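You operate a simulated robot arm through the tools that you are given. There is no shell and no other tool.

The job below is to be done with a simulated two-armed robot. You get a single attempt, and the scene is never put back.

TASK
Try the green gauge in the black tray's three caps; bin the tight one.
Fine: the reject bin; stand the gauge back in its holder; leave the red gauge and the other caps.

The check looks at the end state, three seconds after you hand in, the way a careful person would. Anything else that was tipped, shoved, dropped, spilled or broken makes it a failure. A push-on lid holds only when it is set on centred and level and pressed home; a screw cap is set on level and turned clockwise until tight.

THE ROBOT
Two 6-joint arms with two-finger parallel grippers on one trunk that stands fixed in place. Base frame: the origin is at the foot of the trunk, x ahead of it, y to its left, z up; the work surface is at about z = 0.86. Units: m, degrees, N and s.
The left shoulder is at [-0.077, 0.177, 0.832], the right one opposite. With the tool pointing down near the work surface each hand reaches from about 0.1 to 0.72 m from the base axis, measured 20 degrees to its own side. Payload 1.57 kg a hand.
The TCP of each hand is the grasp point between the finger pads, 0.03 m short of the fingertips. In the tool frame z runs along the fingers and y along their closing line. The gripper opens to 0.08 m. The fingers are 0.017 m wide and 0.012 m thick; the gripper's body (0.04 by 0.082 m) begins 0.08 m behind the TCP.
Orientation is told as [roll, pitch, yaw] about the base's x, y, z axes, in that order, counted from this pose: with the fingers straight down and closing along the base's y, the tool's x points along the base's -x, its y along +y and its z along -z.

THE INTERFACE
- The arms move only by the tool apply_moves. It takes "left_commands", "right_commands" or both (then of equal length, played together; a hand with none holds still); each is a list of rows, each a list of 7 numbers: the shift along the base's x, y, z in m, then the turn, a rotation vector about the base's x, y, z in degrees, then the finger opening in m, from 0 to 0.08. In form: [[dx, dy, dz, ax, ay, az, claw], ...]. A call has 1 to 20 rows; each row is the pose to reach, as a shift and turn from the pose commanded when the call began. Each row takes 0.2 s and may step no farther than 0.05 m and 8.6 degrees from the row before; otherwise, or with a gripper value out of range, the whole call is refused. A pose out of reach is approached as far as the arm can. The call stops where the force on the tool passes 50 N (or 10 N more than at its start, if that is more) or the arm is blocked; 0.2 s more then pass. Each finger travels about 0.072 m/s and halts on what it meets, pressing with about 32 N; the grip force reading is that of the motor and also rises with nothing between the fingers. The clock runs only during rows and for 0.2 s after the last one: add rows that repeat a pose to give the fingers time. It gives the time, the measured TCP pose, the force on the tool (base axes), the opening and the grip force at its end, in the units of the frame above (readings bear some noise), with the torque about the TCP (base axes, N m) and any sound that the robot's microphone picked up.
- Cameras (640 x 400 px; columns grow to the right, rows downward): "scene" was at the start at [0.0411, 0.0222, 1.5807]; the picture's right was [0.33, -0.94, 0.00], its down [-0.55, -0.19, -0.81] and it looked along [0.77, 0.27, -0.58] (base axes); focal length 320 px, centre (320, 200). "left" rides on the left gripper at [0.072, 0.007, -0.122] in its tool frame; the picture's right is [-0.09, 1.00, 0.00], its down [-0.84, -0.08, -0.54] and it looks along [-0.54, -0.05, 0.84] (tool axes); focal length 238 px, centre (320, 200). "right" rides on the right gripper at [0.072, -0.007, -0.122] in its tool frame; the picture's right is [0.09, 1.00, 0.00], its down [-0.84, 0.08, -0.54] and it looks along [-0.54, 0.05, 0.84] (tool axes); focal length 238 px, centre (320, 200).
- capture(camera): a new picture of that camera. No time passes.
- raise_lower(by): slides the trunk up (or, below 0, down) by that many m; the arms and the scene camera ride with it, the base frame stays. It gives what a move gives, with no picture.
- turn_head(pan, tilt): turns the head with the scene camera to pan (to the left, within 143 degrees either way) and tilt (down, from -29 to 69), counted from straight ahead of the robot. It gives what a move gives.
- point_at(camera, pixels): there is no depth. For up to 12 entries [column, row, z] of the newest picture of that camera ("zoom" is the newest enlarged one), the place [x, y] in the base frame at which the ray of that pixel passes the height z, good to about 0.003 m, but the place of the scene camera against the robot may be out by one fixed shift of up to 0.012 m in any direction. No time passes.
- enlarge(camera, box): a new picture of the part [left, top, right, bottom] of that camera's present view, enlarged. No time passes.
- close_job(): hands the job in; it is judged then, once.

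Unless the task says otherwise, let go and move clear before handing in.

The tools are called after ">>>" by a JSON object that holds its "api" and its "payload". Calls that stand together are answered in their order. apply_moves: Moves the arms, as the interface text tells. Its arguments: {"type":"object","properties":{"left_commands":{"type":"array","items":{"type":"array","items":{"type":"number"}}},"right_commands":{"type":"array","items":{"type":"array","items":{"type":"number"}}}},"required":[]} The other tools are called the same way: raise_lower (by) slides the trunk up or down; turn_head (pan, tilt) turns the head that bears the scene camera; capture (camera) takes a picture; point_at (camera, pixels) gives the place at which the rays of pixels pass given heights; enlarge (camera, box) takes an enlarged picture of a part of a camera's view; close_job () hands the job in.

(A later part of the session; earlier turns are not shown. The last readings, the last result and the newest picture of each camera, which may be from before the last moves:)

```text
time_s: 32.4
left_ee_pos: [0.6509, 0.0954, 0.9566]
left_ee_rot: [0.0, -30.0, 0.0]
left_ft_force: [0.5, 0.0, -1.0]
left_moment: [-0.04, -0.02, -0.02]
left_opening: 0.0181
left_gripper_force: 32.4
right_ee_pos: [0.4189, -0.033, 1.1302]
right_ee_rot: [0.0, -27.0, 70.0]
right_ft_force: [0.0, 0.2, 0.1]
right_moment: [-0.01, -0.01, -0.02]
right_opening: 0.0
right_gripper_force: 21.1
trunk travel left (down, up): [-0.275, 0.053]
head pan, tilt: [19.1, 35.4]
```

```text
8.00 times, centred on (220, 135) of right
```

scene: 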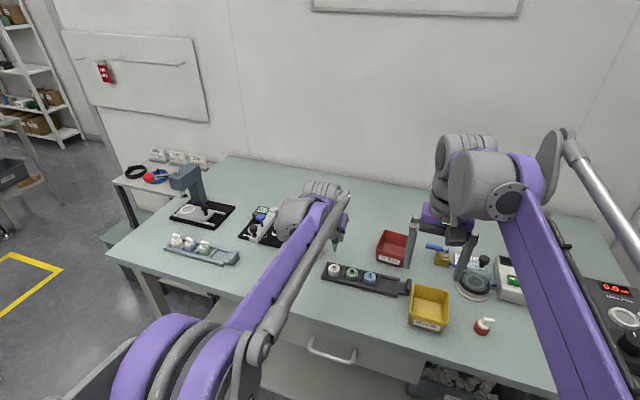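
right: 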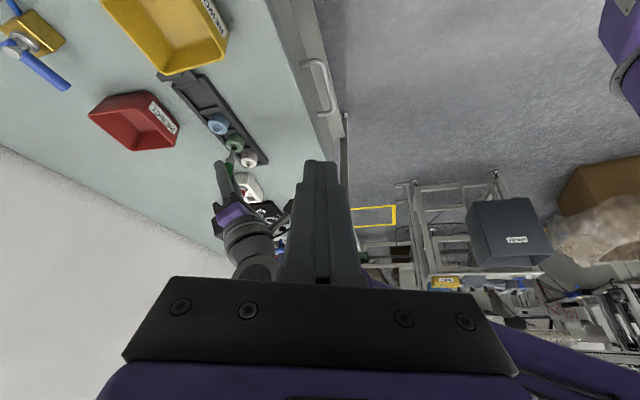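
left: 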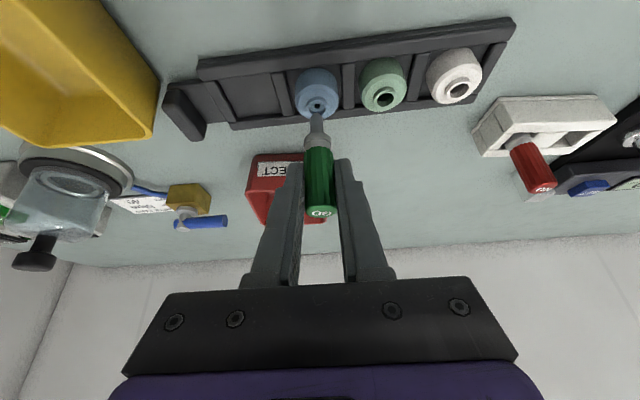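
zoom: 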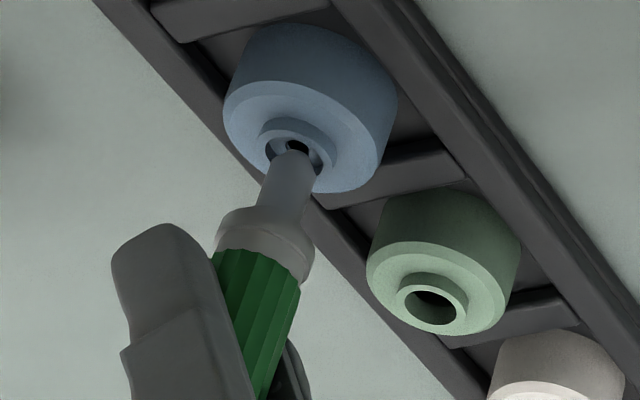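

The tip is just entering blue's wide mouth, with the pin (241–346) well centred (224–356). I'll lower in 1 mm rows, 4 mm in all, watching the force.

>>> {"api": "apply_moves", "payload": {"left_commands": [[0.0, -0.0003, -0.001, 0, 0, 0, 0], [0.0, -0.0003, -0.002, 0, 0, 0, 0], [0.0, -0.0003, -0.003, 0, 0, 0, 0]]}}

>>> {"api": "enlarge", "payload": {"camera": "left", "box": [280, 80, 360, 130]}}

>>> {"api": "enlarge", "payload": {"camera": "right", "box": [180, 110, 260, 160]}}

```text
time_s: 33.2
left_ee_pos: [0.6522, 0.0947, 0.9526]
left_ee_rot: [0.0, -30.0, -0.1]
left_ft_force: [0.2, -0.3, -1.0]
left_moment: [-0.01, -0.02, 0.02]
left_opening: 0.0179
left_gripper_force: 32.0
right_ee_pos: [0.4195, -0.0341, 1.1299]
right_ee_rot: [0.1, -27.0, 69.9]
right_ft_force: [-0.2, 0.1, -0.3]
right_moment: [0.02, -0.02, 0.0]
right_opening: 0.0001
right_gripper_force: 21.2
trunk travel left (down, up): [-0.275, 0.053]
head pan, tilt: [19.1, 35.4]
```

```text
8.00 times, centred on (320, 105) of left
```

zoom: 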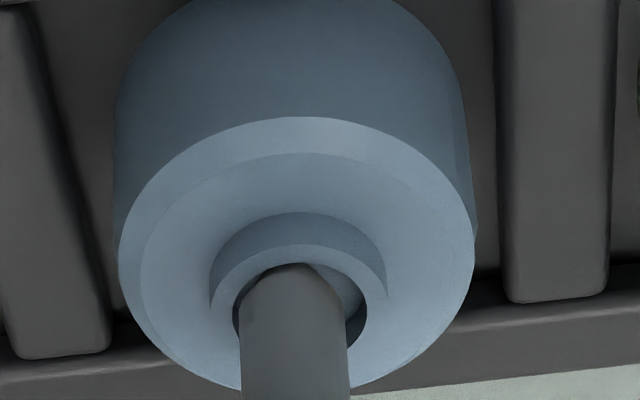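

```text
8.00 times, centred on (220, 135) of right
```

zoom: 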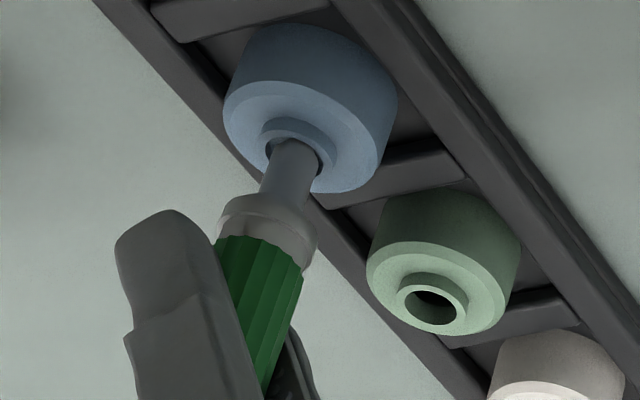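

Not touching yet. I'll lower another 2 mm in 1 mm rows.

>>> {"api": "apply_moves", "payload": {"left_commands": [[0.0, 0.0004, -0.001, 0, 0, 0, 0], [0.0, 0.0004, -0.002, 0, 0, 0, 0]]}}

>>> {"api": "enlarge", "payload": {"camera": "left", "box": [280, 80, 360, 130]}}

```text
time_s: 33.8
left_ee_pos: [0.6513, 0.0944, 0.9525]
left_ee_rot: [0.0, -30.2, -0.1]
left_ft_force: [0.3, 0.1, 4.6]
left_moment: [-0.01, 0.0, 0.01]
left_opening: 0.018
left_gripper_force: 31.7
right_ee_pos: [0.4192, -0.0321, 1.1307]
right_ee_rot: [0.0, -27.0, 70.0]
right_ft_force: [-0.8, 0.1, 0.7]
right_moment: [0.02, 0.01, -0.02]
right_opening: 0.0
right_gripper_force: 21.1
trunk travel left (down, up): [-0.275, 0.053]
head pan, tilt: [19.1, 35.4]
```

```text
8.00 times, centred on (320, 105) of left
```

zoom: 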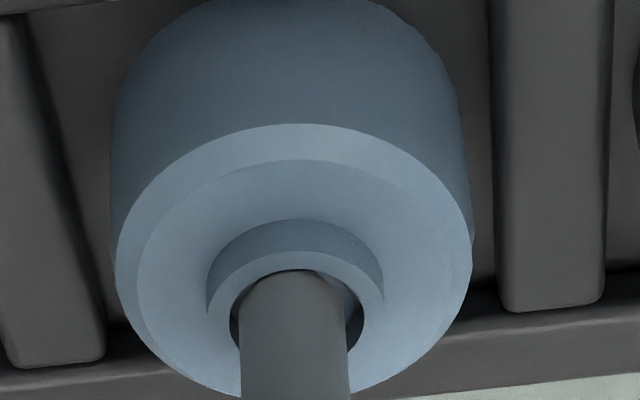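

Contact of 4.6 N already at z≈0.9525, some 15 mm shallower than the other two. I'll press 1.5 mm more to confirm it's a real stop.

>>> {"api": "apply_moves", "payload": {"left_commands": [[0.0, 0.0, -0.0008, 0, 0, 0, 0], [0.0, 0.0, -0.0015, 0, 0, 0, 0]]}}

>>> {"api": "enlarge", "payload": {"camera": "left", "box": [280, 80, 360, 130]}}

>>> {"api": "enlarge", "payload": {"camera": "right", "box": [180, 110, 260, 160]}}

```text
time_s: 34.4
left_ee_pos: [0.6507, 0.0949, 0.9507]
left_ee_rot: [0.0, -30.2, -0.1]
left_ft_force: [-0.3, -0.1, 14.9]
left_moment: [-0.01, -0.07, 0.03]
left_opening: 0.0178
left_gripper_force: 31.8
right_ee_pos: [0.4178, -0.0335, 1.1313]
right_ee_rot: [0.1, -27.0, 69.9]
right_ft_force: [-0.1, -0.4, -0.2]
right_moment: [0.02, -0.02, 0.01]
right_opening: 0.0004
right_gripper_force: 21.3
trunk travel left (down, up): [-0.275, 0.053]
head pan, tilt: [19.1, 35.4]
```

```text
8.00 times, centred on (320, 105) of left
```

zoom: 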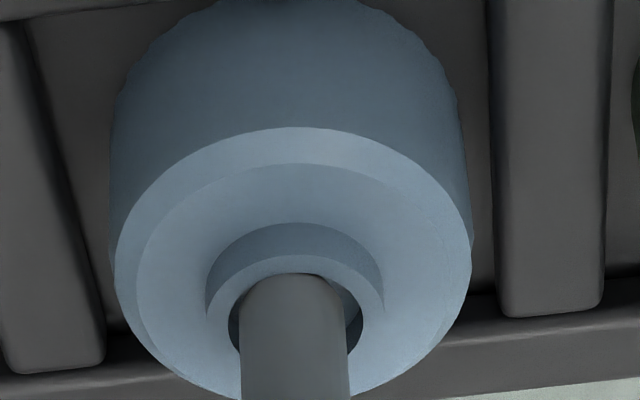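

```text
8.00 times, centred on (220, 135) of right
```

zoom: 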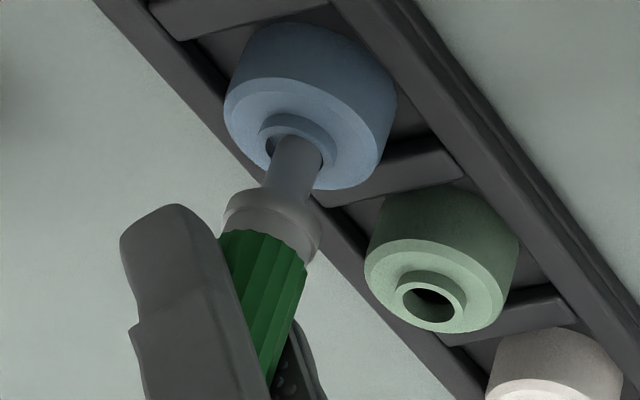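

The force rose to 14.9 N with no further entry, so blue is the tight cap. I'll lift out, carry the gauge back high, and stop 0.1 m above its grasp pose over the holder.

>>> {"api": "apply_moves", "payload": {"left_commands": [[0, 0, 0.002, 0, 0, 0, 0], [0, 0, 0.012, 0, 0, 0, 0], [0, 0, 0.04, 0, 0, 0, 0], [0, 0, 0.0815, 0, 0, 0, 0], [0, 0.04, 0.0815, 0, 0, 0, 0], [0, 0.08, 0.0815, 0, 0, 0, 0], [0, 0.12, 0.0815, 0, 0, 0, 0], [0, 0.16, 0.0815, 0, 0, 0, 0], [0, 0.2, 0.0815, 0, 0, 0, 0], [0.01, 0.2306, 0.0815, 0, 0, 0, 0], [0.04, 0.2306, 0.0815, 0, 0, 0, 0], [0.0624, 0.2306, 0.0815, 0, 0, 0, 0], [0.0624, 0.2306, 0.0815, 0, 0, 0, 0], [0.0624, 0.2306, 0.0815, 0, 0, 0, 0]]}}

>>> {"api": "capture", "payload": {"camera": "left"}}

>>> {"api": "enlarge", "payload": {"camera": "left", "box": [240, 40, 400, 140]}}

>>> {"api": "enlarge", "payload": {"camera": "right", "box": [180, 110, 308, 190]}}

>>> {"api": "enlarge", "payload": {"camera": "scene", "box": [270, 200, 398, 280]}}

```text
time_s: 37.4
left_ee_pos: [0.7171, 0.3247, 1.0296]
left_ee_rot: [0.1, -29.9, 0.0]
left_ft_force: [0.5, 1.4, -0.2]
left_moment: [0.02, 0.05, -0.03]
left_opening: 0.0181
left_gripper_force: 31.4
right_ee_pos: [0.419, -0.033, 1.1304]
right_ee_rot: [0.1, -27.0, 70.0]
right_ft_force: [-0.4, -0.1, 0.3]
right_moment: [0.0, 0.0, -0.05]
right_opening: 0.0001
right_gripper_force: 20.6
trunk travel left (down, up): [-0.275, 0.053]
head pan, tilt: [19.1, 35.4]
```

```text
taken
```

left: 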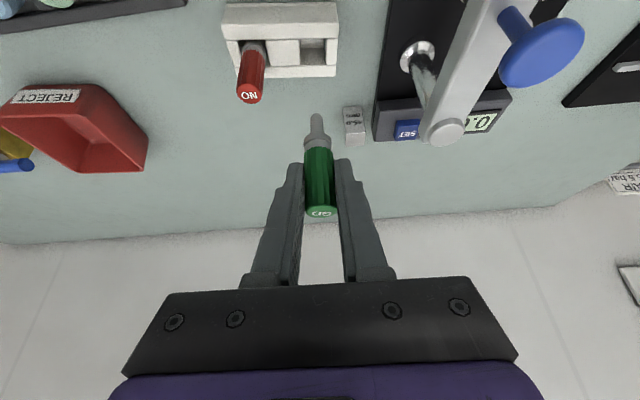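

```text
4.00 times, centred on (320, 90) of left
```

zoom: 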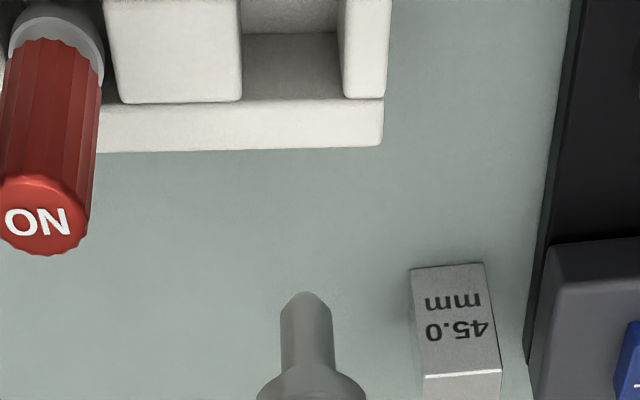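

```text
5.00 times, centred on (244, 150) of right
```

zoom: 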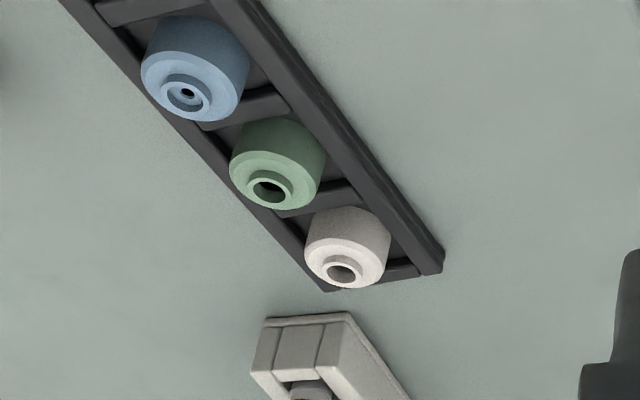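

```text
5.00 times, centred on (334, 240) of scene
```

zoom: 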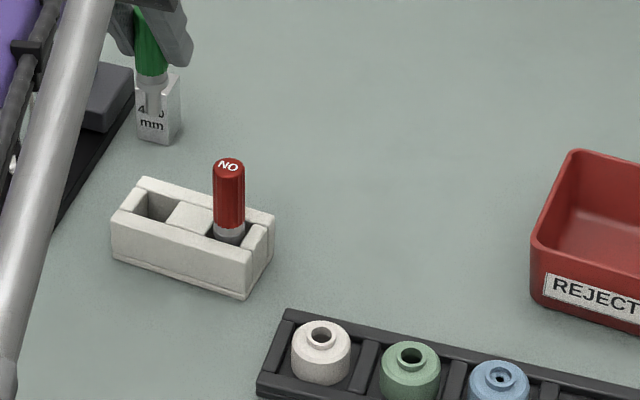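

The caps are all as they were, and the gauge hangs above its slot. I'll lower to the 0.06 m height where I photographed the lift, and compare pictures.

>>> {"api": "apply_moves", "payload": {"left_commands": [[0, 0, -0.02, 0, 0, 0, 0], [0, 0, -0.04, 0, 0, 0, 0], [0, 0, -0.04, 0, 0, 0, 0]]}}

>>> {"api": "enlarge", "payload": {"camera": "left", "box": [240, 60, 400, 160]}}

>>> {"api": "capture", "payload": {"camera": "right"}}

>>> {"api": "enlarge", "payload": {"camera": "right", "box": [200, 155, 296, 215]}}

>>> {"api": "enlarge", "payload": {"camera": "scene", "box": [270, 210, 350, 260]}}

```text
time_s: 38.2
left_ee_pos: [0.7154, 0.3266, 0.9908]
left_ee_rot: [0.1, -30.0, 0.1]
left_ft_force: [0.1, 0.1, -0.7]
left_moment: [0.0, 0.02, 0.02]
left_opening: 0.0175
left_gripper_force: 31.6
right_ee_pos: [0.4192, -0.0338, 1.1304]
right_ee_rot: [0.0, -27.0, 70.0]
right_ft_force: [0.2, -1.1, -0.3]
right_moment: [0.0, 0.04, -0.04]
right_opening: 0.0
right_gripper_force: 21.8
trunk travel left (down, up): [-0.275, 0.053]
head pan, tilt: [19.1, 35.4]
```

```text
4.00 times, centred on (320, 110) of left
```

zoom: 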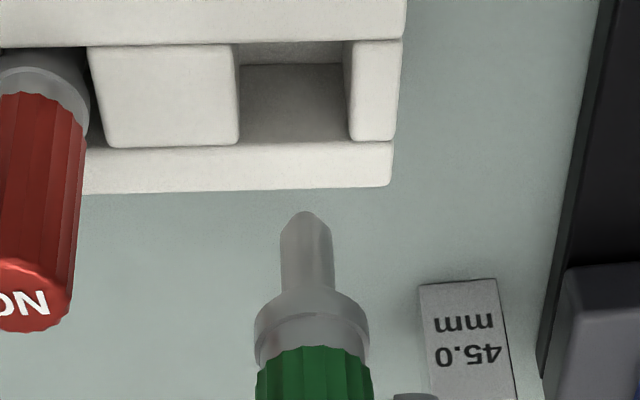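

```text
taken
```

right: 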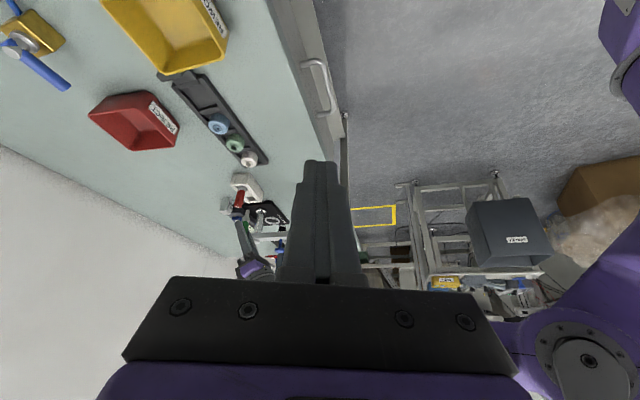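

```text
6.67 times, centred on (248, 185) of right
```

zoom: 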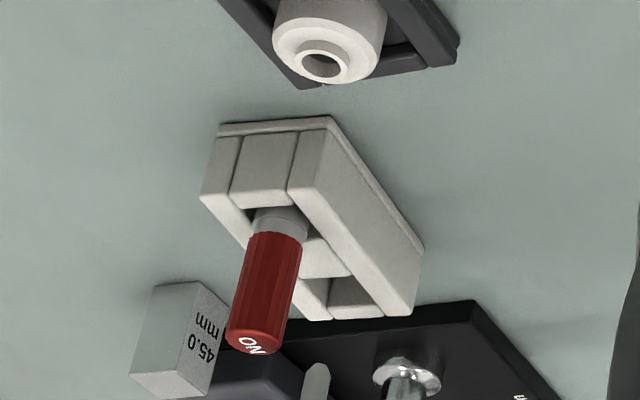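

```text
8.00 times, centred on (310, 235) of scene
```

zoom: 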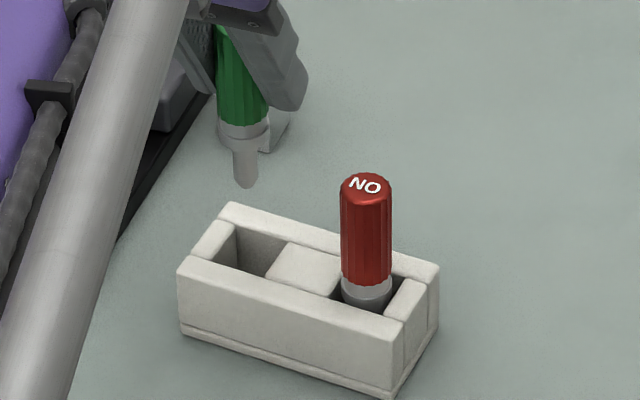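

Against the earlier picture the holder appears shifted about 5 px left and 6 px up in the zoom, so the hand is about 1 mm too far +y and slightly +x. I'll correct by -1 mm in both and lower 30 mm to just above the slot.

>>> {"api": "apply_moves", "payload": {"left_commands": [[-0.001, -0.001, -0.008, 0, 0, 0, 0], [-0.001, -0.001, -0.018, 0, 0, 0, 0], [-0.001, -0.001, -0.028, 0, 0, 0, 0], [-0.001, -0.001, -0.028, 0, 0, 0, 0]]}}

>>> {"api": "capture", "payload": {"camera": "left"}}

>>> {"api": "enlarge", "payload": {"camera": "left", "box": [272, 90, 368, 150]}}

>>> {"api": "enlarge", "payload": {"camera": "scene", "box": [280, 215, 344, 255]}}

>>> {"api": "enlarge", "payload": {"camera": "right", "box": [208, 165, 288, 215]}}

```text
time_s: 39.2
left_ee_pos: [0.7132, 0.3251, 0.9625]
left_ee_rot: [0.0, -30.0, -0.1]
left_ft_force: [-0.4, -0.5, -0.9]
left_moment: [0.03, 0.0, 0.03]
left_opening: 0.0178
left_gripper_force: 32.0
right_ee_pos: [0.4194, -0.033, 1.13]
right_ee_rot: [0.0, -27.0, 70.0]
right_ft_force: [0.9, 0.1, -0.3]
right_moment: [-0.01, 0.01, 0.01]
right_opening: 0.0001
right_gripper_force: 21.4
trunk travel left (down, up): [-0.275, 0.053]
head pan, tilt: [19.1, 35.4]
```

```text
taken
```

left: 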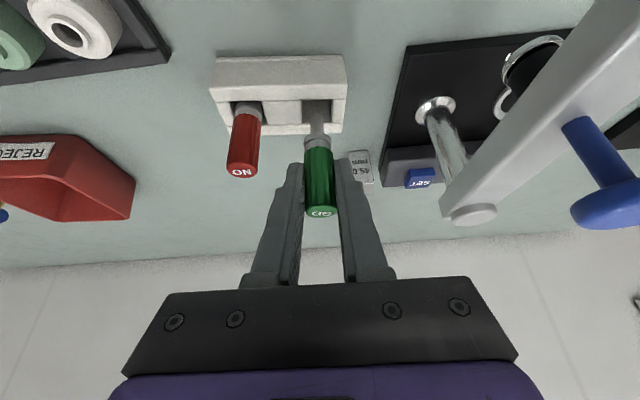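

```text
6.67 times, centred on (320, 120) of left
```

zoom: 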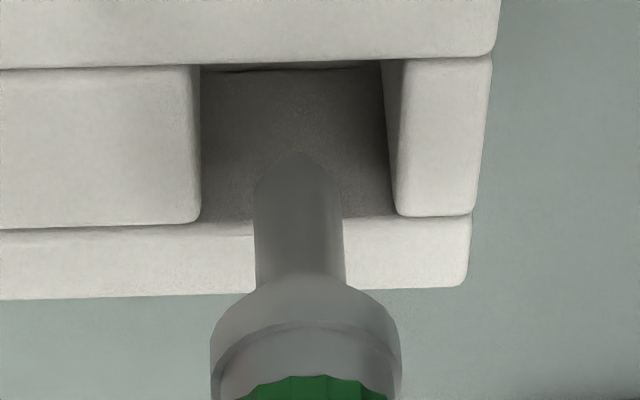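

```text
10.00 times, centred on (312, 235) of scene
```

zoom: 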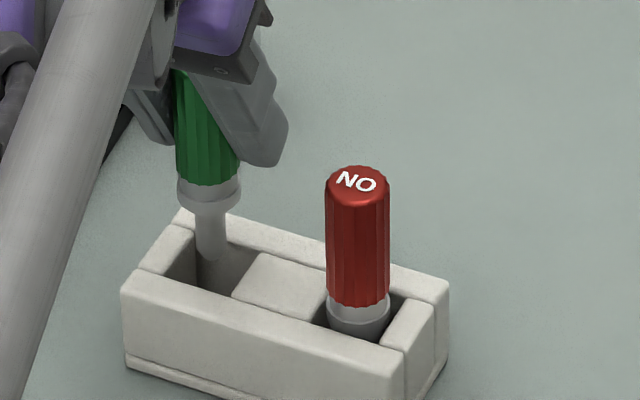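

```text
8.00 times, centred on (248, 190) of right
```

zoom: 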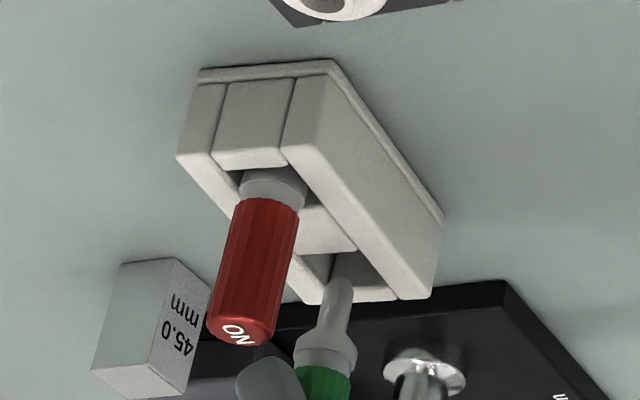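

The pin (254–343) is centred in the slot (200–397) in the left zoom. I'll lower 20 mm to just before the collar enters, and check again.

>>> {"api": "apply_moves", "payload": {"left_commands": [[0, 0, -0.007, 0, 0, 0, 0], [0, 0, -0.014, 0, 0, 0, 0], [0, 0, -0.02, 0, 0, 0, 0], [0, 0, -0.02, 0, 0, 0, 0]]}}

>>> {"api": "enlarge", "payload": {"camera": "left", "box": [272, 105, 368, 165]}}

>>> {"api": "enlarge", "payload": {"camera": "scene", "box": [280, 215, 344, 255]}}

>>> {"api": "enlarge", "payload": {"camera": "right", "box": [208, 165, 288, 215]}}

```text
time_s: 40.2
left_ee_pos: [0.7142, 0.3241, 0.944]
left_ee_rot: [0.0, -30.1, 0.1]
left_ft_force: [-0.1, 0.2, -1.5]
left_moment: [0.0, 0.01, -0.01]
left_opening: 0.0182
left_gripper_force: 32.1
right_ee_pos: [0.4186, -0.0324, 1.1304]
right_ee_rot: [0.0, -27.1, 70.0]
right_ft_force: [0.3, 0.4, -0.7]
right_moment: [0.0, 0.04, 0.01]
right_opening: 0.0001
right_gripper_force: 21.3
trunk travel left (down, up): [-0.275, 0.053]
head pan, tilt: [19.1, 35.4]
```

```text
6.67 times, centred on (320, 135) of left
```

zoom: 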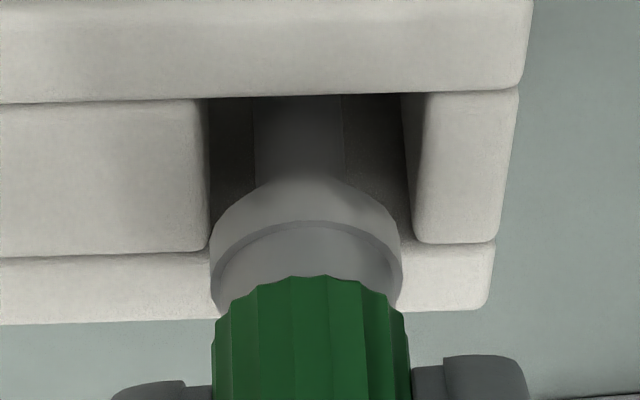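

```text
10.00 times, centred on (312, 235) of scene
```

zoom: 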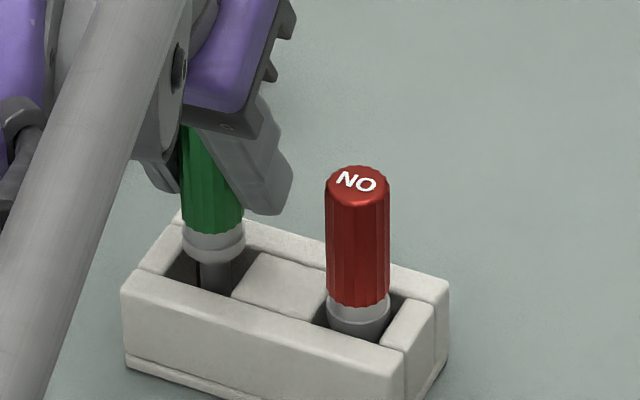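

```text
8.00 times, centred on (248, 190) of right
```

zoom: 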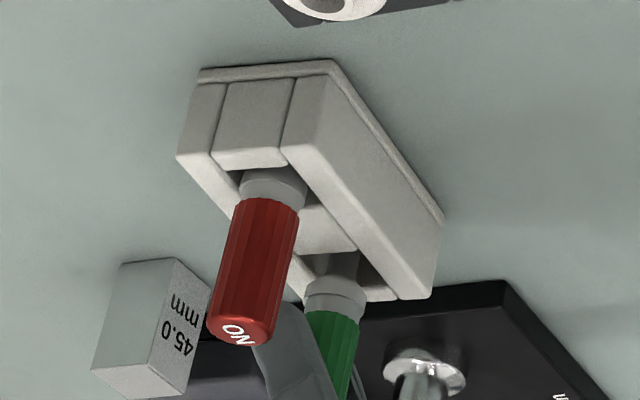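

The collar (211–402) lines up with the slot (208–412), about 0.3 mm toward -y. I'll nudge +0.3 mm and lower 6 mm so the collar enters.

>>> {"api": "apply_moves", "payload": {"left_commands": [[0, 0.0004, -0.0015, 0, 0, 0, 0], [0, 0.0004, -0.003, 0, 0, 0, 0], [0, 0.0004, -0.0045, 0, 0, 0, 0], [0, 0.0004, -0.006, 0, 0, 0, 0]]}}

>>> {"api": "enlarge", "payload": {"camera": "left", "box": [272, 110, 368, 170]}}

>>> {"api": "enlarge", "payload": {"camera": "scene", "box": [280, 215, 344, 255]}}

```text
time_s: 41.2
left_ee_pos: [0.7123, 0.3242, 0.9373]
left_ee_rot: [0.0, -29.9, 0.0]
left_ft_force: [0.1, -0.2, -0.9]
left_moment: [0.0, -0.03, -0.03]
left_opening: 0.0179
left_gripper_force: 31.9
right_ee_pos: [0.418, -0.0333, 1.1305]
right_ee_rot: [0.0, -27.0, 69.9]
right_ft_force: [-0.2, -0.1, 0.6]
right_moment: [0.02, 0.02, -0.02]
right_opening: 0.0001
right_gripper_force: 21.8
trunk travel left (down, up): [-0.275, 0.053]
head pan, tilt: [19.1, 35.4]
```

```text
6.67 times, centred on (320, 140) of left
```

zoom: 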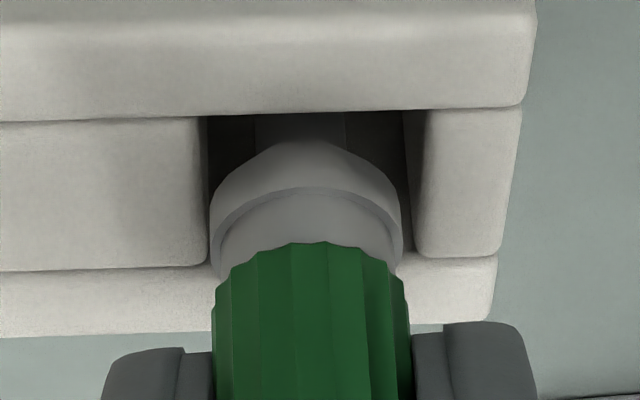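

```text
10.00 times, centred on (312, 235) of scene
```

zoom: 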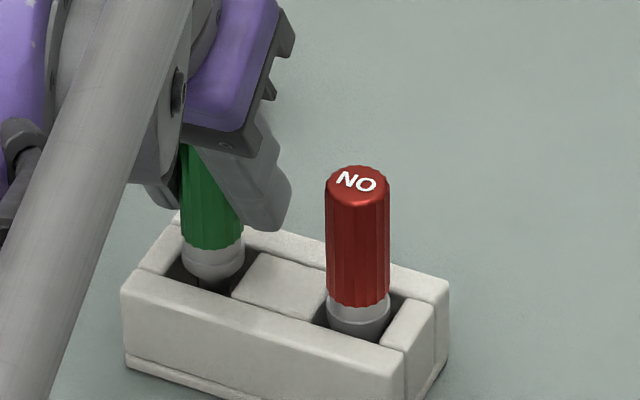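

The collar is entering with no side force. I'll lower 4 mm more, gently.

>>> {"api": "apply_moves", "payload": {"left_commands": [[0, 0.0003, -0.0015, 0, 0, 0, 0], [0, 0.0003, -0.003, 0, 0, 0, 0], [0, 0.0003, -0.0045, 0, 0, 0, 0]]}}

>>> {"api": "enlarge", "payload": {"camera": "left", "box": [256, 120, 384, 200]}}

>>> {"api": "enlarge", "payload": {"camera": "scene", "box": [280, 215, 344, 255]}}

```text
time_s: 42.0
left_ee_pos: [0.7128, 0.3246, 0.931]
left_ee_rot: [0.0, -30.0, 0.0]
left_ft_force: [0.8, -0.5, -1.4]
left_moment: [0.0, -0.02, 0.0]
left_opening: 0.0178
left_gripper_force: 31.9
right_ee_pos: [0.4196, -0.0334, 1.1301]
right_ee_rot: [0.1, -27.0, 70.1]
right_ft_force: [0.0, -0.2, -1.0]
right_moment: [-0.01, -0.01, -0.01]
right_opening: 0.0002
right_gripper_force: 21.1
trunk travel left (down, up): [-0.275, 0.053]
head pan, tilt: [19.1, 35.4]
```

```text
5.00 times, centred on (320, 160) of left
```

zoom: 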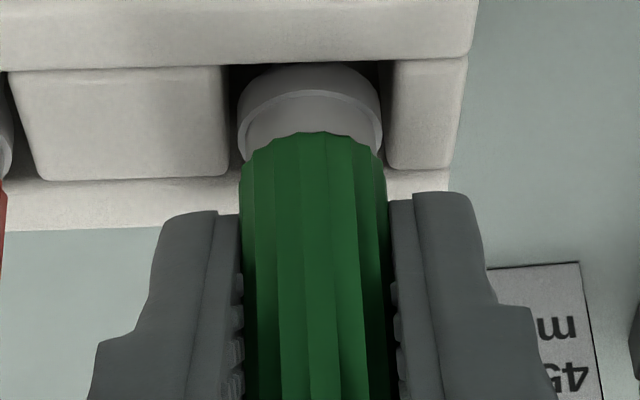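

```text
10.00 times, centred on (312, 235) of scene
```

zoom: 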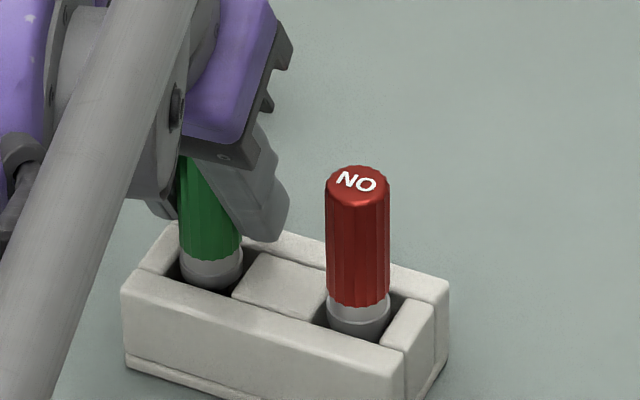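

The picture now nearly matches the one at grasping. I'll lower the last 2 mm until the tip touches the slot floor.

>>> {"api": "apply_moves", "payload": {"left_commands": [[0, 0, -0.001, 0, 0, 0, 0], [0, 0, -0.002, 0, 0, 0, 0]]}}

>>> {"api": "enlarge", "payload": {"camera": "left", "box": [256, 120, 384, 200]}}

```text
time_s: 42.6
left_ee_pos: [0.7122, 0.3252, 0.9316]
left_ee_rot: [0.0, -30.1, 0.0]
left_ft_force: [0.8, 0.6, 7.8]
left_moment: [0.1, -0.11, 0.01]
left_opening: 0.0178
left_gripper_force: 32.1
right_ee_pos: [0.4184, -0.0337, 1.13]
right_ee_rot: [-0.1, -27.0, 70.0]
right_ft_force: [-0.6, 0.3, 0.2]
right_moment: [0.04, -0.02, -0.02]
right_opening: 0.0
right_gripper_force: 20.5
trunk travel left (down, up): [-0.275, 0.053]
head pan, tilt: [19.1, 35.4]
```

```text
5.00 times, centred on (320, 160) of left
```

zoom: 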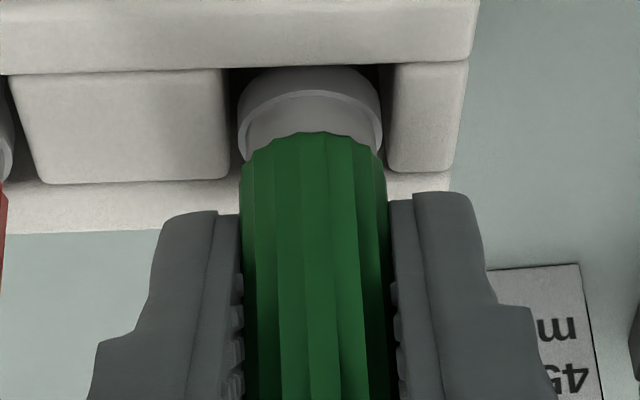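

A 7.8 N reaction shows the tip is on the slot floor. I'll ease up by 0.8 mm and open the fingers slowly to 0.034.

>>> {"api": "apply_moves", "payload": {"left_commands": [[0, 0, 0.0008, 0, 0, 0, 0], [0, 0, 0.0008, 0, 0, 0, 0.019], [0, 0, 0.0008, 0, 0, 0, 0.022], [0, 0, 0.0008, 0, 0, 0, 0.026], [0, 0, 0.0008, 0, 0, 0, 0.03], [0, 0, 0.0008, 0, 0, 0, 0.034], [0, 0, 0.0008, 0, 0, 0, 0.034]]}}

>>> {"api": "enlarge", "payload": {"camera": "left", "box": [256, 120, 384, 200]}}

>>> {"api": "enlarge", "payload": {"camera": "scene", "box": [280, 215, 344, 255]}}

```text
time_s: 44.2
left_ee_pos: [0.7136, 0.3249, 0.9307]
left_ee_rot: [-0.1, -30.0, -0.1]
left_ft_force: [0.7, 0.3, -0.7]
left_moment: [0.04, -0.04, 0.01]
left_opening: 0.034
left_gripper_force: 0.0
right_ee_pos: [0.4187, -0.0337, 1.1296]
right_ee_rot: [0.0, -26.9, 70.0]
right_ft_force: [0.1, -0.1, -1.0]
right_moment: [0.01, 0.01, 0.0]
right_opening: 0.0
right_gripper_force: 21.2
trunk travel left (down, up): [-0.275, 0.053]
head pan, tilt: [19.1, 35.4]
```

```text
5.00 times, centred on (320, 160) of left
```

zoom: 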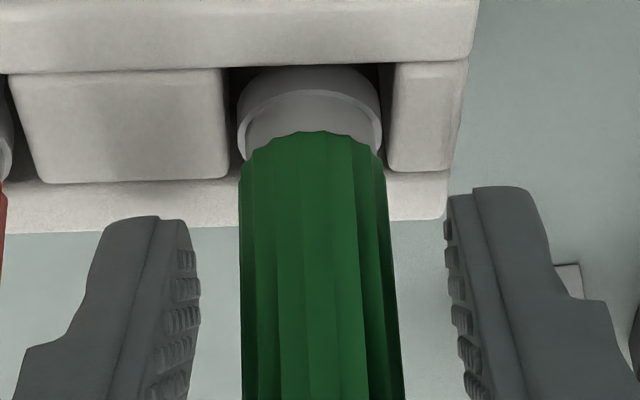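

```text
10.00 times, centred on (312, 235) of scene
```

zoom: 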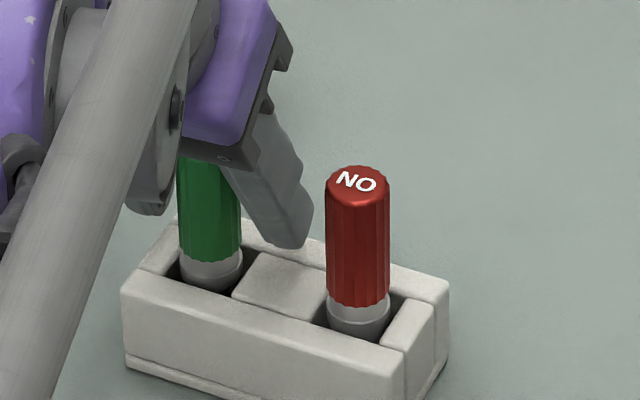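

The gauge stands free in its slot with gaps both sides of the handle. I'll rise straight up 0.1 m and check it from above.

>>> {"api": "apply_moves", "payload": {"left_commands": [[0, 0, 0.015, 0, 0, 0, 0.034], [0, 0, 0.035, 0, 0, 0, 0.034], [0, 0, 0.065, 0, 0, 0, 0.034], [0, 0, 0.1, 0, 0, 0, 0.034], [0, 0, 0.1, 0, 0, 0, 0.034]]}}

>>> {"api": "capture", "payload": {"camera": "left"}}

>>> {"api": "enlarge", "payload": {"camera": "left", "box": [216, 20, 376, 120]}}

>>> {"api": "enlarge", "payload": {"camera": "scene", "box": [270, 210, 350, 260]}}

>>> {"api": "enlarge", "payload": {"camera": "right", "box": [80, 80, 208, 160]}}

```text
time_s: 45.4
left_ee_pos: [0.7129, 0.3237, 1.0307]
left_ee_rot: [0.0, -29.9, 0.0]
left_ft_force: [-0.3, 0.4, -0.4]
left_moment: [0.0, 0.01, 0.02]
left_opening: 0.0338
left_gripper_force: 0.1
right_ee_pos: [0.4189, -0.0335, 1.1293]
right_ee_rot: [0.1, -27.0, 70.0]
right_ft_force: [-1.0, 0.4, 0.1]
right_moment: [-0.04, -0.04, 0.02]
right_opening: 0.0
right_gripper_force: 21.2
trunk travel left (down, up): [-0.275, 0.053]
head pan, tilt: [19.1, 35.4]
```

```text
taken
```

left: 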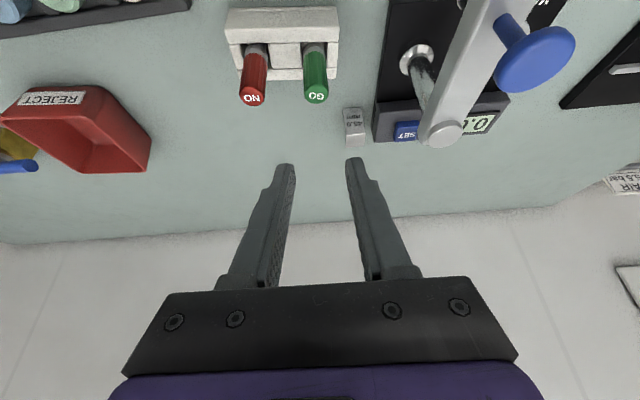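

```text
4.00 times, centred on (296, 70) of left
```

zoom: 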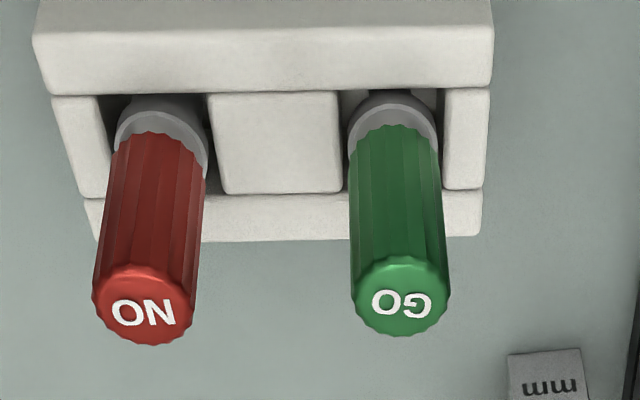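

```text
8.00 times, centred on (310, 235) of scene
```

zoom: 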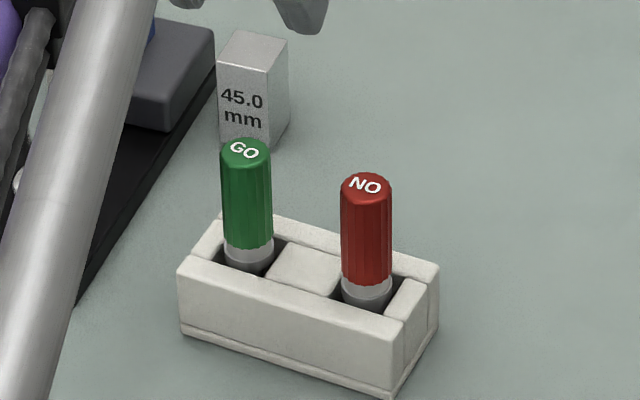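

```text
5.00 times, centred on (144, 120) of right
```

zoom: 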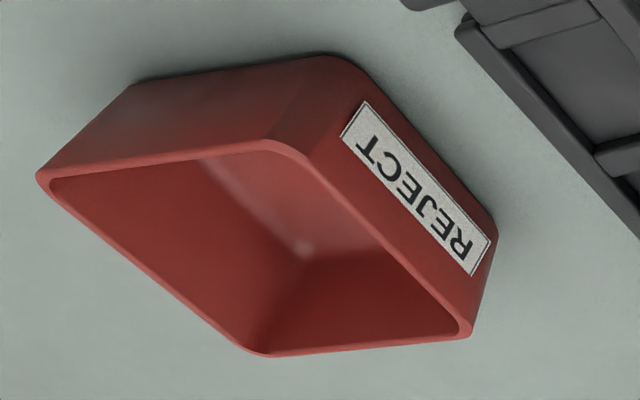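

The green gauge stands upright beside the untouched red one. Next I need the reject bin's rim and the blue cap's sizes, so I'll measure the rim corners from the right view and look at the bin from the left one.

>>> {"api": "point_at", "payload": {"camera": "right", "pixels": [[133.6, 109, 0.91], [174, 146.6, 0.91], [133, 150.4, 0.91], [88, 115.6, 0.91], [133.6, 109, 0.92], [174, 146.6, 0.92], [133, 150.4, 0.92], [88, 115.6, 0.92]]}}

>>> {"api": "enlarge", "payload": {"camera": "left", "box": [0, 70, 176, 180]}}

>>> {"api": "enlarge", "payload": {"camera": "scene", "box": [350, 210, 446, 270]}}

>>> {"api": "enlarge", "payload": {"camera": "right", "box": [184, 100, 264, 150]}}

```text
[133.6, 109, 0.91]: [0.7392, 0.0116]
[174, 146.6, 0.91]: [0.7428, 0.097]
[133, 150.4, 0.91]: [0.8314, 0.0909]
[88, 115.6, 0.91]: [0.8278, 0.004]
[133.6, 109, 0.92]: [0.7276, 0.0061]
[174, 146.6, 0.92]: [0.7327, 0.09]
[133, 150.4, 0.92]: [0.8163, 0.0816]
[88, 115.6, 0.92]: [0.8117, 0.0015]
```

```text
3.64 times, centred on (88, 125) of left
```

zoom: 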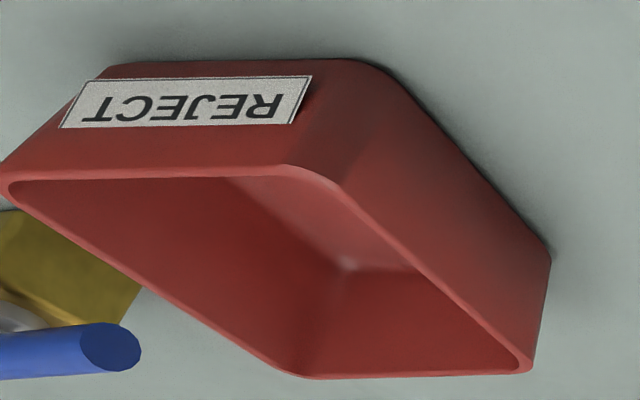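

```text
6.67 times, centred on (398, 240) of scene
```

zoom: 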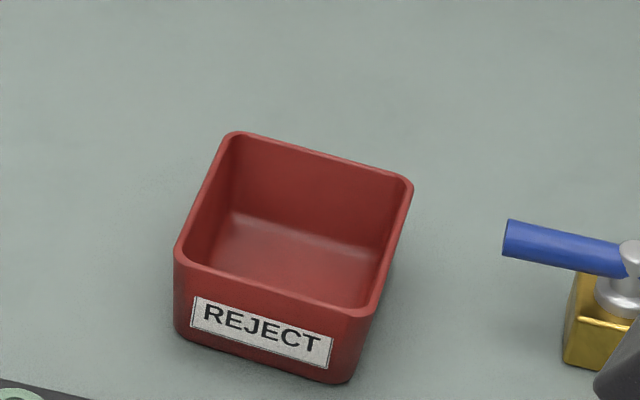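

```text
8.00 times, centred on (224, 125) of right
```

zoom: 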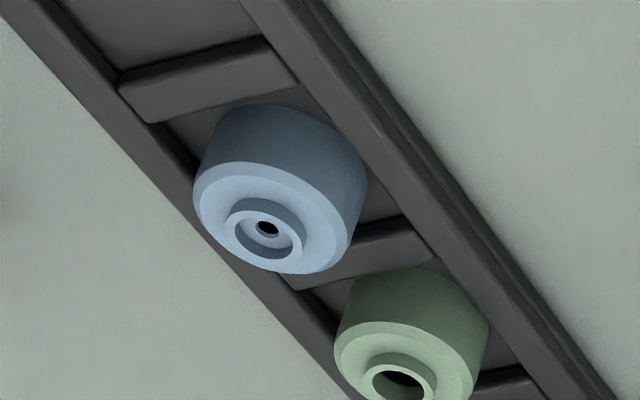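

The bin is roughly 85 mm square and fairly straight-sided. I'll cross-measure its rim height with the left view.

>>> {"api": "point_at", "payload": {"camera": "left", "pixels": [[2.2, 119.5, 0.91], [79.8, 116.2, 0.91], [145.8, 171.2, 0.91], [82.5, 173.1, 0.91], [2.2, 119.5, 0.92], [79.8, 116.2, 0.92], [145.8, 171.2, 0.92], [82.5, 173.1, 0.92], [79.8, 116.2, 0.9], [145.8, 171.2, 0.9]]}}

>>> {"api": "point_at", "payload": {"camera": "scene", "pixels": [[377.5, 247.5, 0.91], [405.5, 256.5, 0.91], [410, 238, 0.91], [384.7, 231, 0.91]]}}

```text
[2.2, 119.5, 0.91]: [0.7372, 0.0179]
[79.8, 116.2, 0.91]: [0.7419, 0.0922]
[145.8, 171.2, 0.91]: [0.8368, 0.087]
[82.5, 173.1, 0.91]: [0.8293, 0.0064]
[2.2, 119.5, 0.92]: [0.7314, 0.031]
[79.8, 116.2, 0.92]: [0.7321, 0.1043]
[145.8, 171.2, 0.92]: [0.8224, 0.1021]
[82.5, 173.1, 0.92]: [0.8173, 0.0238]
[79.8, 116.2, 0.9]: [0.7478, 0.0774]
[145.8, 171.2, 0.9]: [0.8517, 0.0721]
```

```text
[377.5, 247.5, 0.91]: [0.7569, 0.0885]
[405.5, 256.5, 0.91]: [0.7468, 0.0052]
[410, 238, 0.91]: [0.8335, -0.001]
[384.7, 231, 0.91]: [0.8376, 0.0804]
```

The bin's rim is at z≈0.91, spanning x≈0.740–0.83 and y≈0.008–0.092. Now I'll bring the left hand back and across to look closely at the blue cap and tray from just in front of it.

>>> {"api": "apply_moves", "payload": {"left_commands": [[-0.04, 0, 0, 0, 0, 0, 0.034], [-0.08, 0, 0, 0, 0, 0, 0.04], [-0.1, -0.04, 0, 0, 0, 0, 0.05], [-0.1, -0.08, 0, 0, 0, 0, 0.06], [-0.1, -0.12, -0.01, 0, 0, 0, 0.07], [-0.1, -0.16, -0.02, 0, 0, 0, 0.07], [-0.1, -0.2, -0.03, 0, 0, 0, 0.07], [-0.1, -0.229, -0.04, 0, 0, 0, 0.07], [-0.1, -0.229, -0.04, 0, 0, 0, 0.07]]}}

>>> {"api": "capture", "payload": {"camera": "left"}}

>>> {"api": "enlarge", "payload": {"camera": "left", "box": [240, 90, 400, 190]}}

>>> {"api": "capture", "payload": {"camera": "scene"}}

```text
time_s: 47.4
left_ee_pos: [0.614, 0.0955, 0.9925]
left_ee_rot: [0.0, -30.0, -0.1]
left_ft_force: [-0.3, -0.7, -0.3]
left_moment: [0.01, -0.04, -0.05]
left_opening: 0.07
left_gripper_force: 0.0
right_ee_pos: [0.4197, -0.0337, 1.1299]
right_ee_rot: [0.0, -27.0, 70.0]
right_ft_force: [-0.4, 0.2, 0.8]
right_moment: [0.04, -0.01, -0.01]
right_opening: 0.0
right_gripper_force: 21.2
trunk travel left (down, up): [-0.275, 0.053]
head pan, tilt: [19.1, 35.4]
```

```text
taken
```

left: 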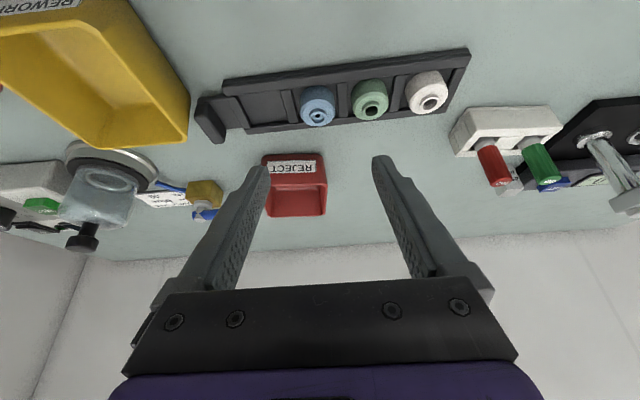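

```text
4.00 times, centred on (320, 140) of left
```

zoom: 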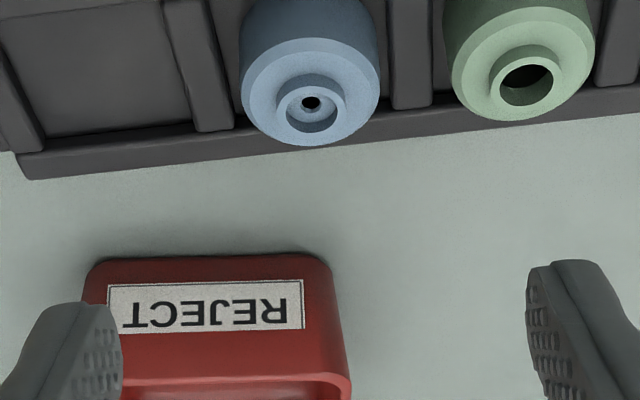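

```text
taken
```

scene: 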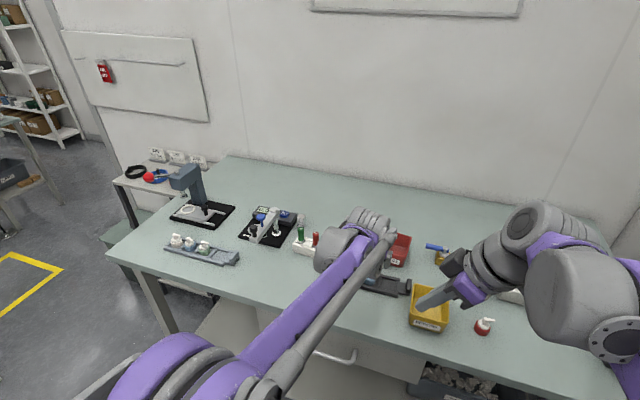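

The divider tops triangulate to z≈0.870 and the blue cap's rim to z≈0.888 at (0.6555, 0.0955), so about 12 mm of its side stands clear for the fingertips. Before picking, I'll test with the empty hand whether the bin is in reach at this tilt, staying above its rim.

>>> {"api": "apply_moves", "payload": {"left_commands": [[0.03, -0.01, 0.0, 0, 0, 0, 0.06], [0.065, -0.02, 0.0, 0, 0, 0, 0.06], [0.1, -0.035, 0.0, 0, 0, 0, 0.06], [0.13, -0.045, 0.0, 0, 0, 0, 0.06], [0.152, -0.047, 0.0, 0, 0, 0, 0.06], [0.152, -0.047, -0.02, 0, 0, 0, 0.06], [0.152, -0.047, -0.03, 0, 0, 0, 0.06], [0.152, -0.047, -0.03, 0, 0, 0, 0.06]]}}

>>> {"api": "capture", "payload": {"camera": "left"}}

>>> {"api": "enlarge", "payload": {"camera": "scene", "box": [330, 190, 458, 270]}}

>>> {"api": "capture", "payload": {"camera": "right"}}

```text
time_s: 49.2
left_ee_pos: [0.7656, 0.0491, 0.9599]
left_ee_rot: [0.1, -30.0, 0.0]
left_ft_force: [0.2, -0.4, 0.3]
left_moment: [-0.02, -0.01, 0.0]
left_opening: 0.0602
left_gripper_force: 0.1
right_ee_pos: [0.4183, -0.0329, 1.13]
right_ee_rot: [0.0, -26.9, 70.0]
right_ft_force: [-0.2, -0.6, -0.4]
right_moment: [0.02, -0.01, -0.02]
right_opening: 0.0
right_gripper_force: 21.0
trunk travel left (down, up): [-0.275, 0.053]
head pan, tilt: [19.1, 35.4]
```

```text
taken
```

left: 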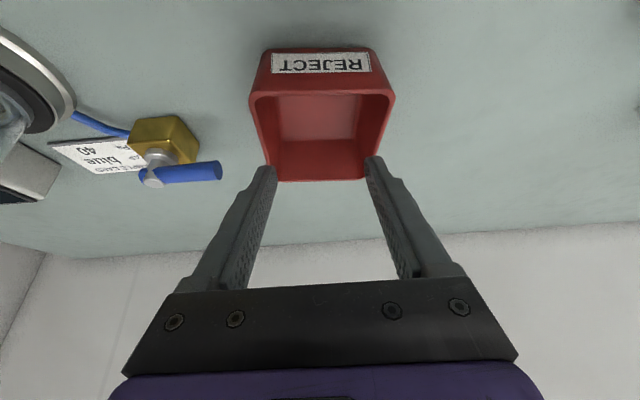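

```text
5.00 times, centred on (394, 230) of scene
```

zoom: 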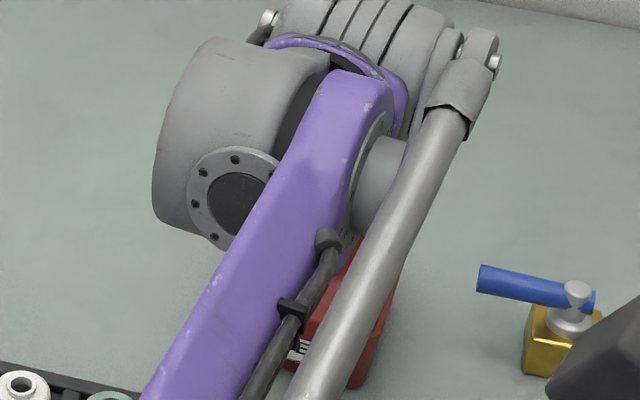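

```text
taken
```

right: 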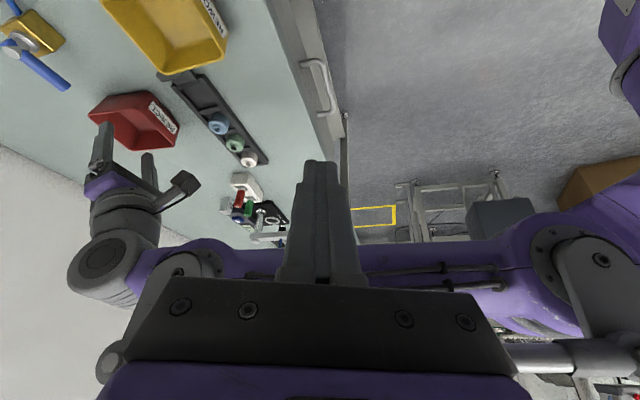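

The bin is in reach at 30° tilt: the hand got to (0.766, 0.049, 0.960) and the rim's centre works out at about (0.786, 0.052). I'll go back above the blue cap with the fingers at 0.039 to fit the gap next to the green cap, and shift the right hand 0.05 m away for more room.

>>> {"api": "apply_moves", "payload": {"left_commands": [[0, 0, 0.02, 0, 0, 0, 0.055], [-0.03, 0.012, 0.035, 0, 0, 0, 0.05], [-0.06, 0.024, 0.035, 0, 0, 0, 0.045], [-0.09, 0.036, 0.03, 0, 0, 0, 0.039], [-0.1179, 0.0471, 0.025, 0, 0, 0, 0.039], [-0.1179, 0.0471, 0.015, 0, 0, 0, 0.039], [-0.1179, 0.0471, 0.015, 0, 0, 0, 0.039]], "right_commands": [[0, -0.01, 0, 0, 0, 0, 0], [0, -0.02, 0, 0, 0, 0, 0], [0, -0.03, 0, 0, 0, 0, 0], [0, -0.04, 0, 0, 0, 0, 0], [0, -0.05, 0, 0, 0, 0, 0], [0, -0.05, 0, 0, 0, 0, 0], [0, -0.05, 0, 0, 0, 0, 0]]}}

>>> {"api": "capture", "payload": {"camera": "left"}}

>>> {"api": "enlarge", "payload": {"camera": "left", "box": [240, 90, 400, 190]}}

>>> {"api": "capture", "payload": {"camera": "right"}}

>>> {"api": "enlarge", "payload": {"camera": "right", "box": [180, 100, 308, 180]}}

```text
time_s: 50.8
left_ee_pos: [0.6466, 0.0966, 0.9768]
left_ee_rot: [0.0, -30.0, 0.0]
left_ft_force: [-1.2, 0.4, -0.1]
left_moment: [-0.01, 0.01, -0.02]
left_opening: 0.039
left_gripper_force: 0.0
right_ee_pos: [0.4167, -0.0843, 1.1319]
right_ee_rot: [0.0, -27.0, 70.0]
right_ft_force: [-0.8, -0.1, -0.1]
right_moment: [-0.01, -0.03, 0.0]
right_opening: 0.0
right_gripper_force: 21.5
trunk travel left (down, up): [-0.275, 0.053]
head pan, tilt: [19.1, 35.4]
```

```text
taken
```

left: 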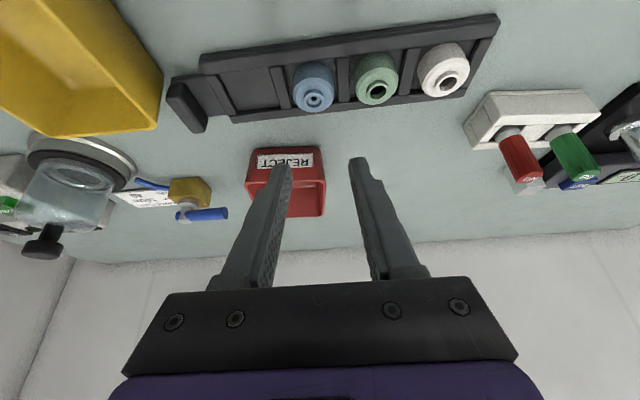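

```text
4.00 times, centred on (320, 140) of left
```

zoom: 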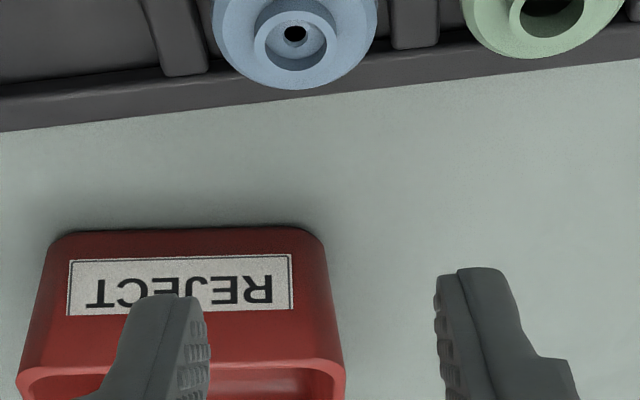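

```text
taken
```

right: 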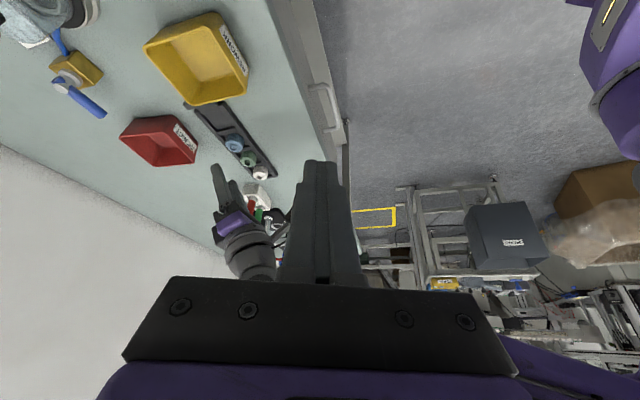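

```text
5.00 times, centred on (244, 140) of right
```

zoom: 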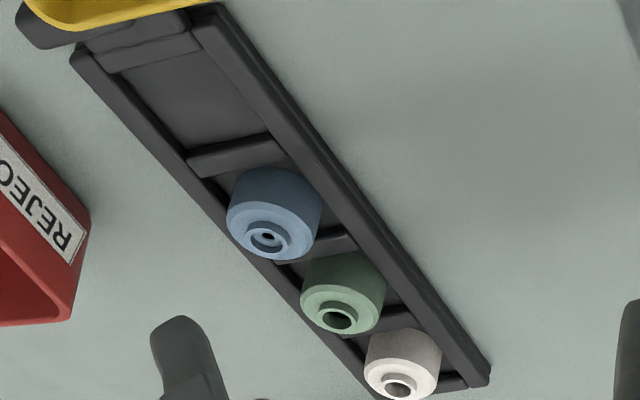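

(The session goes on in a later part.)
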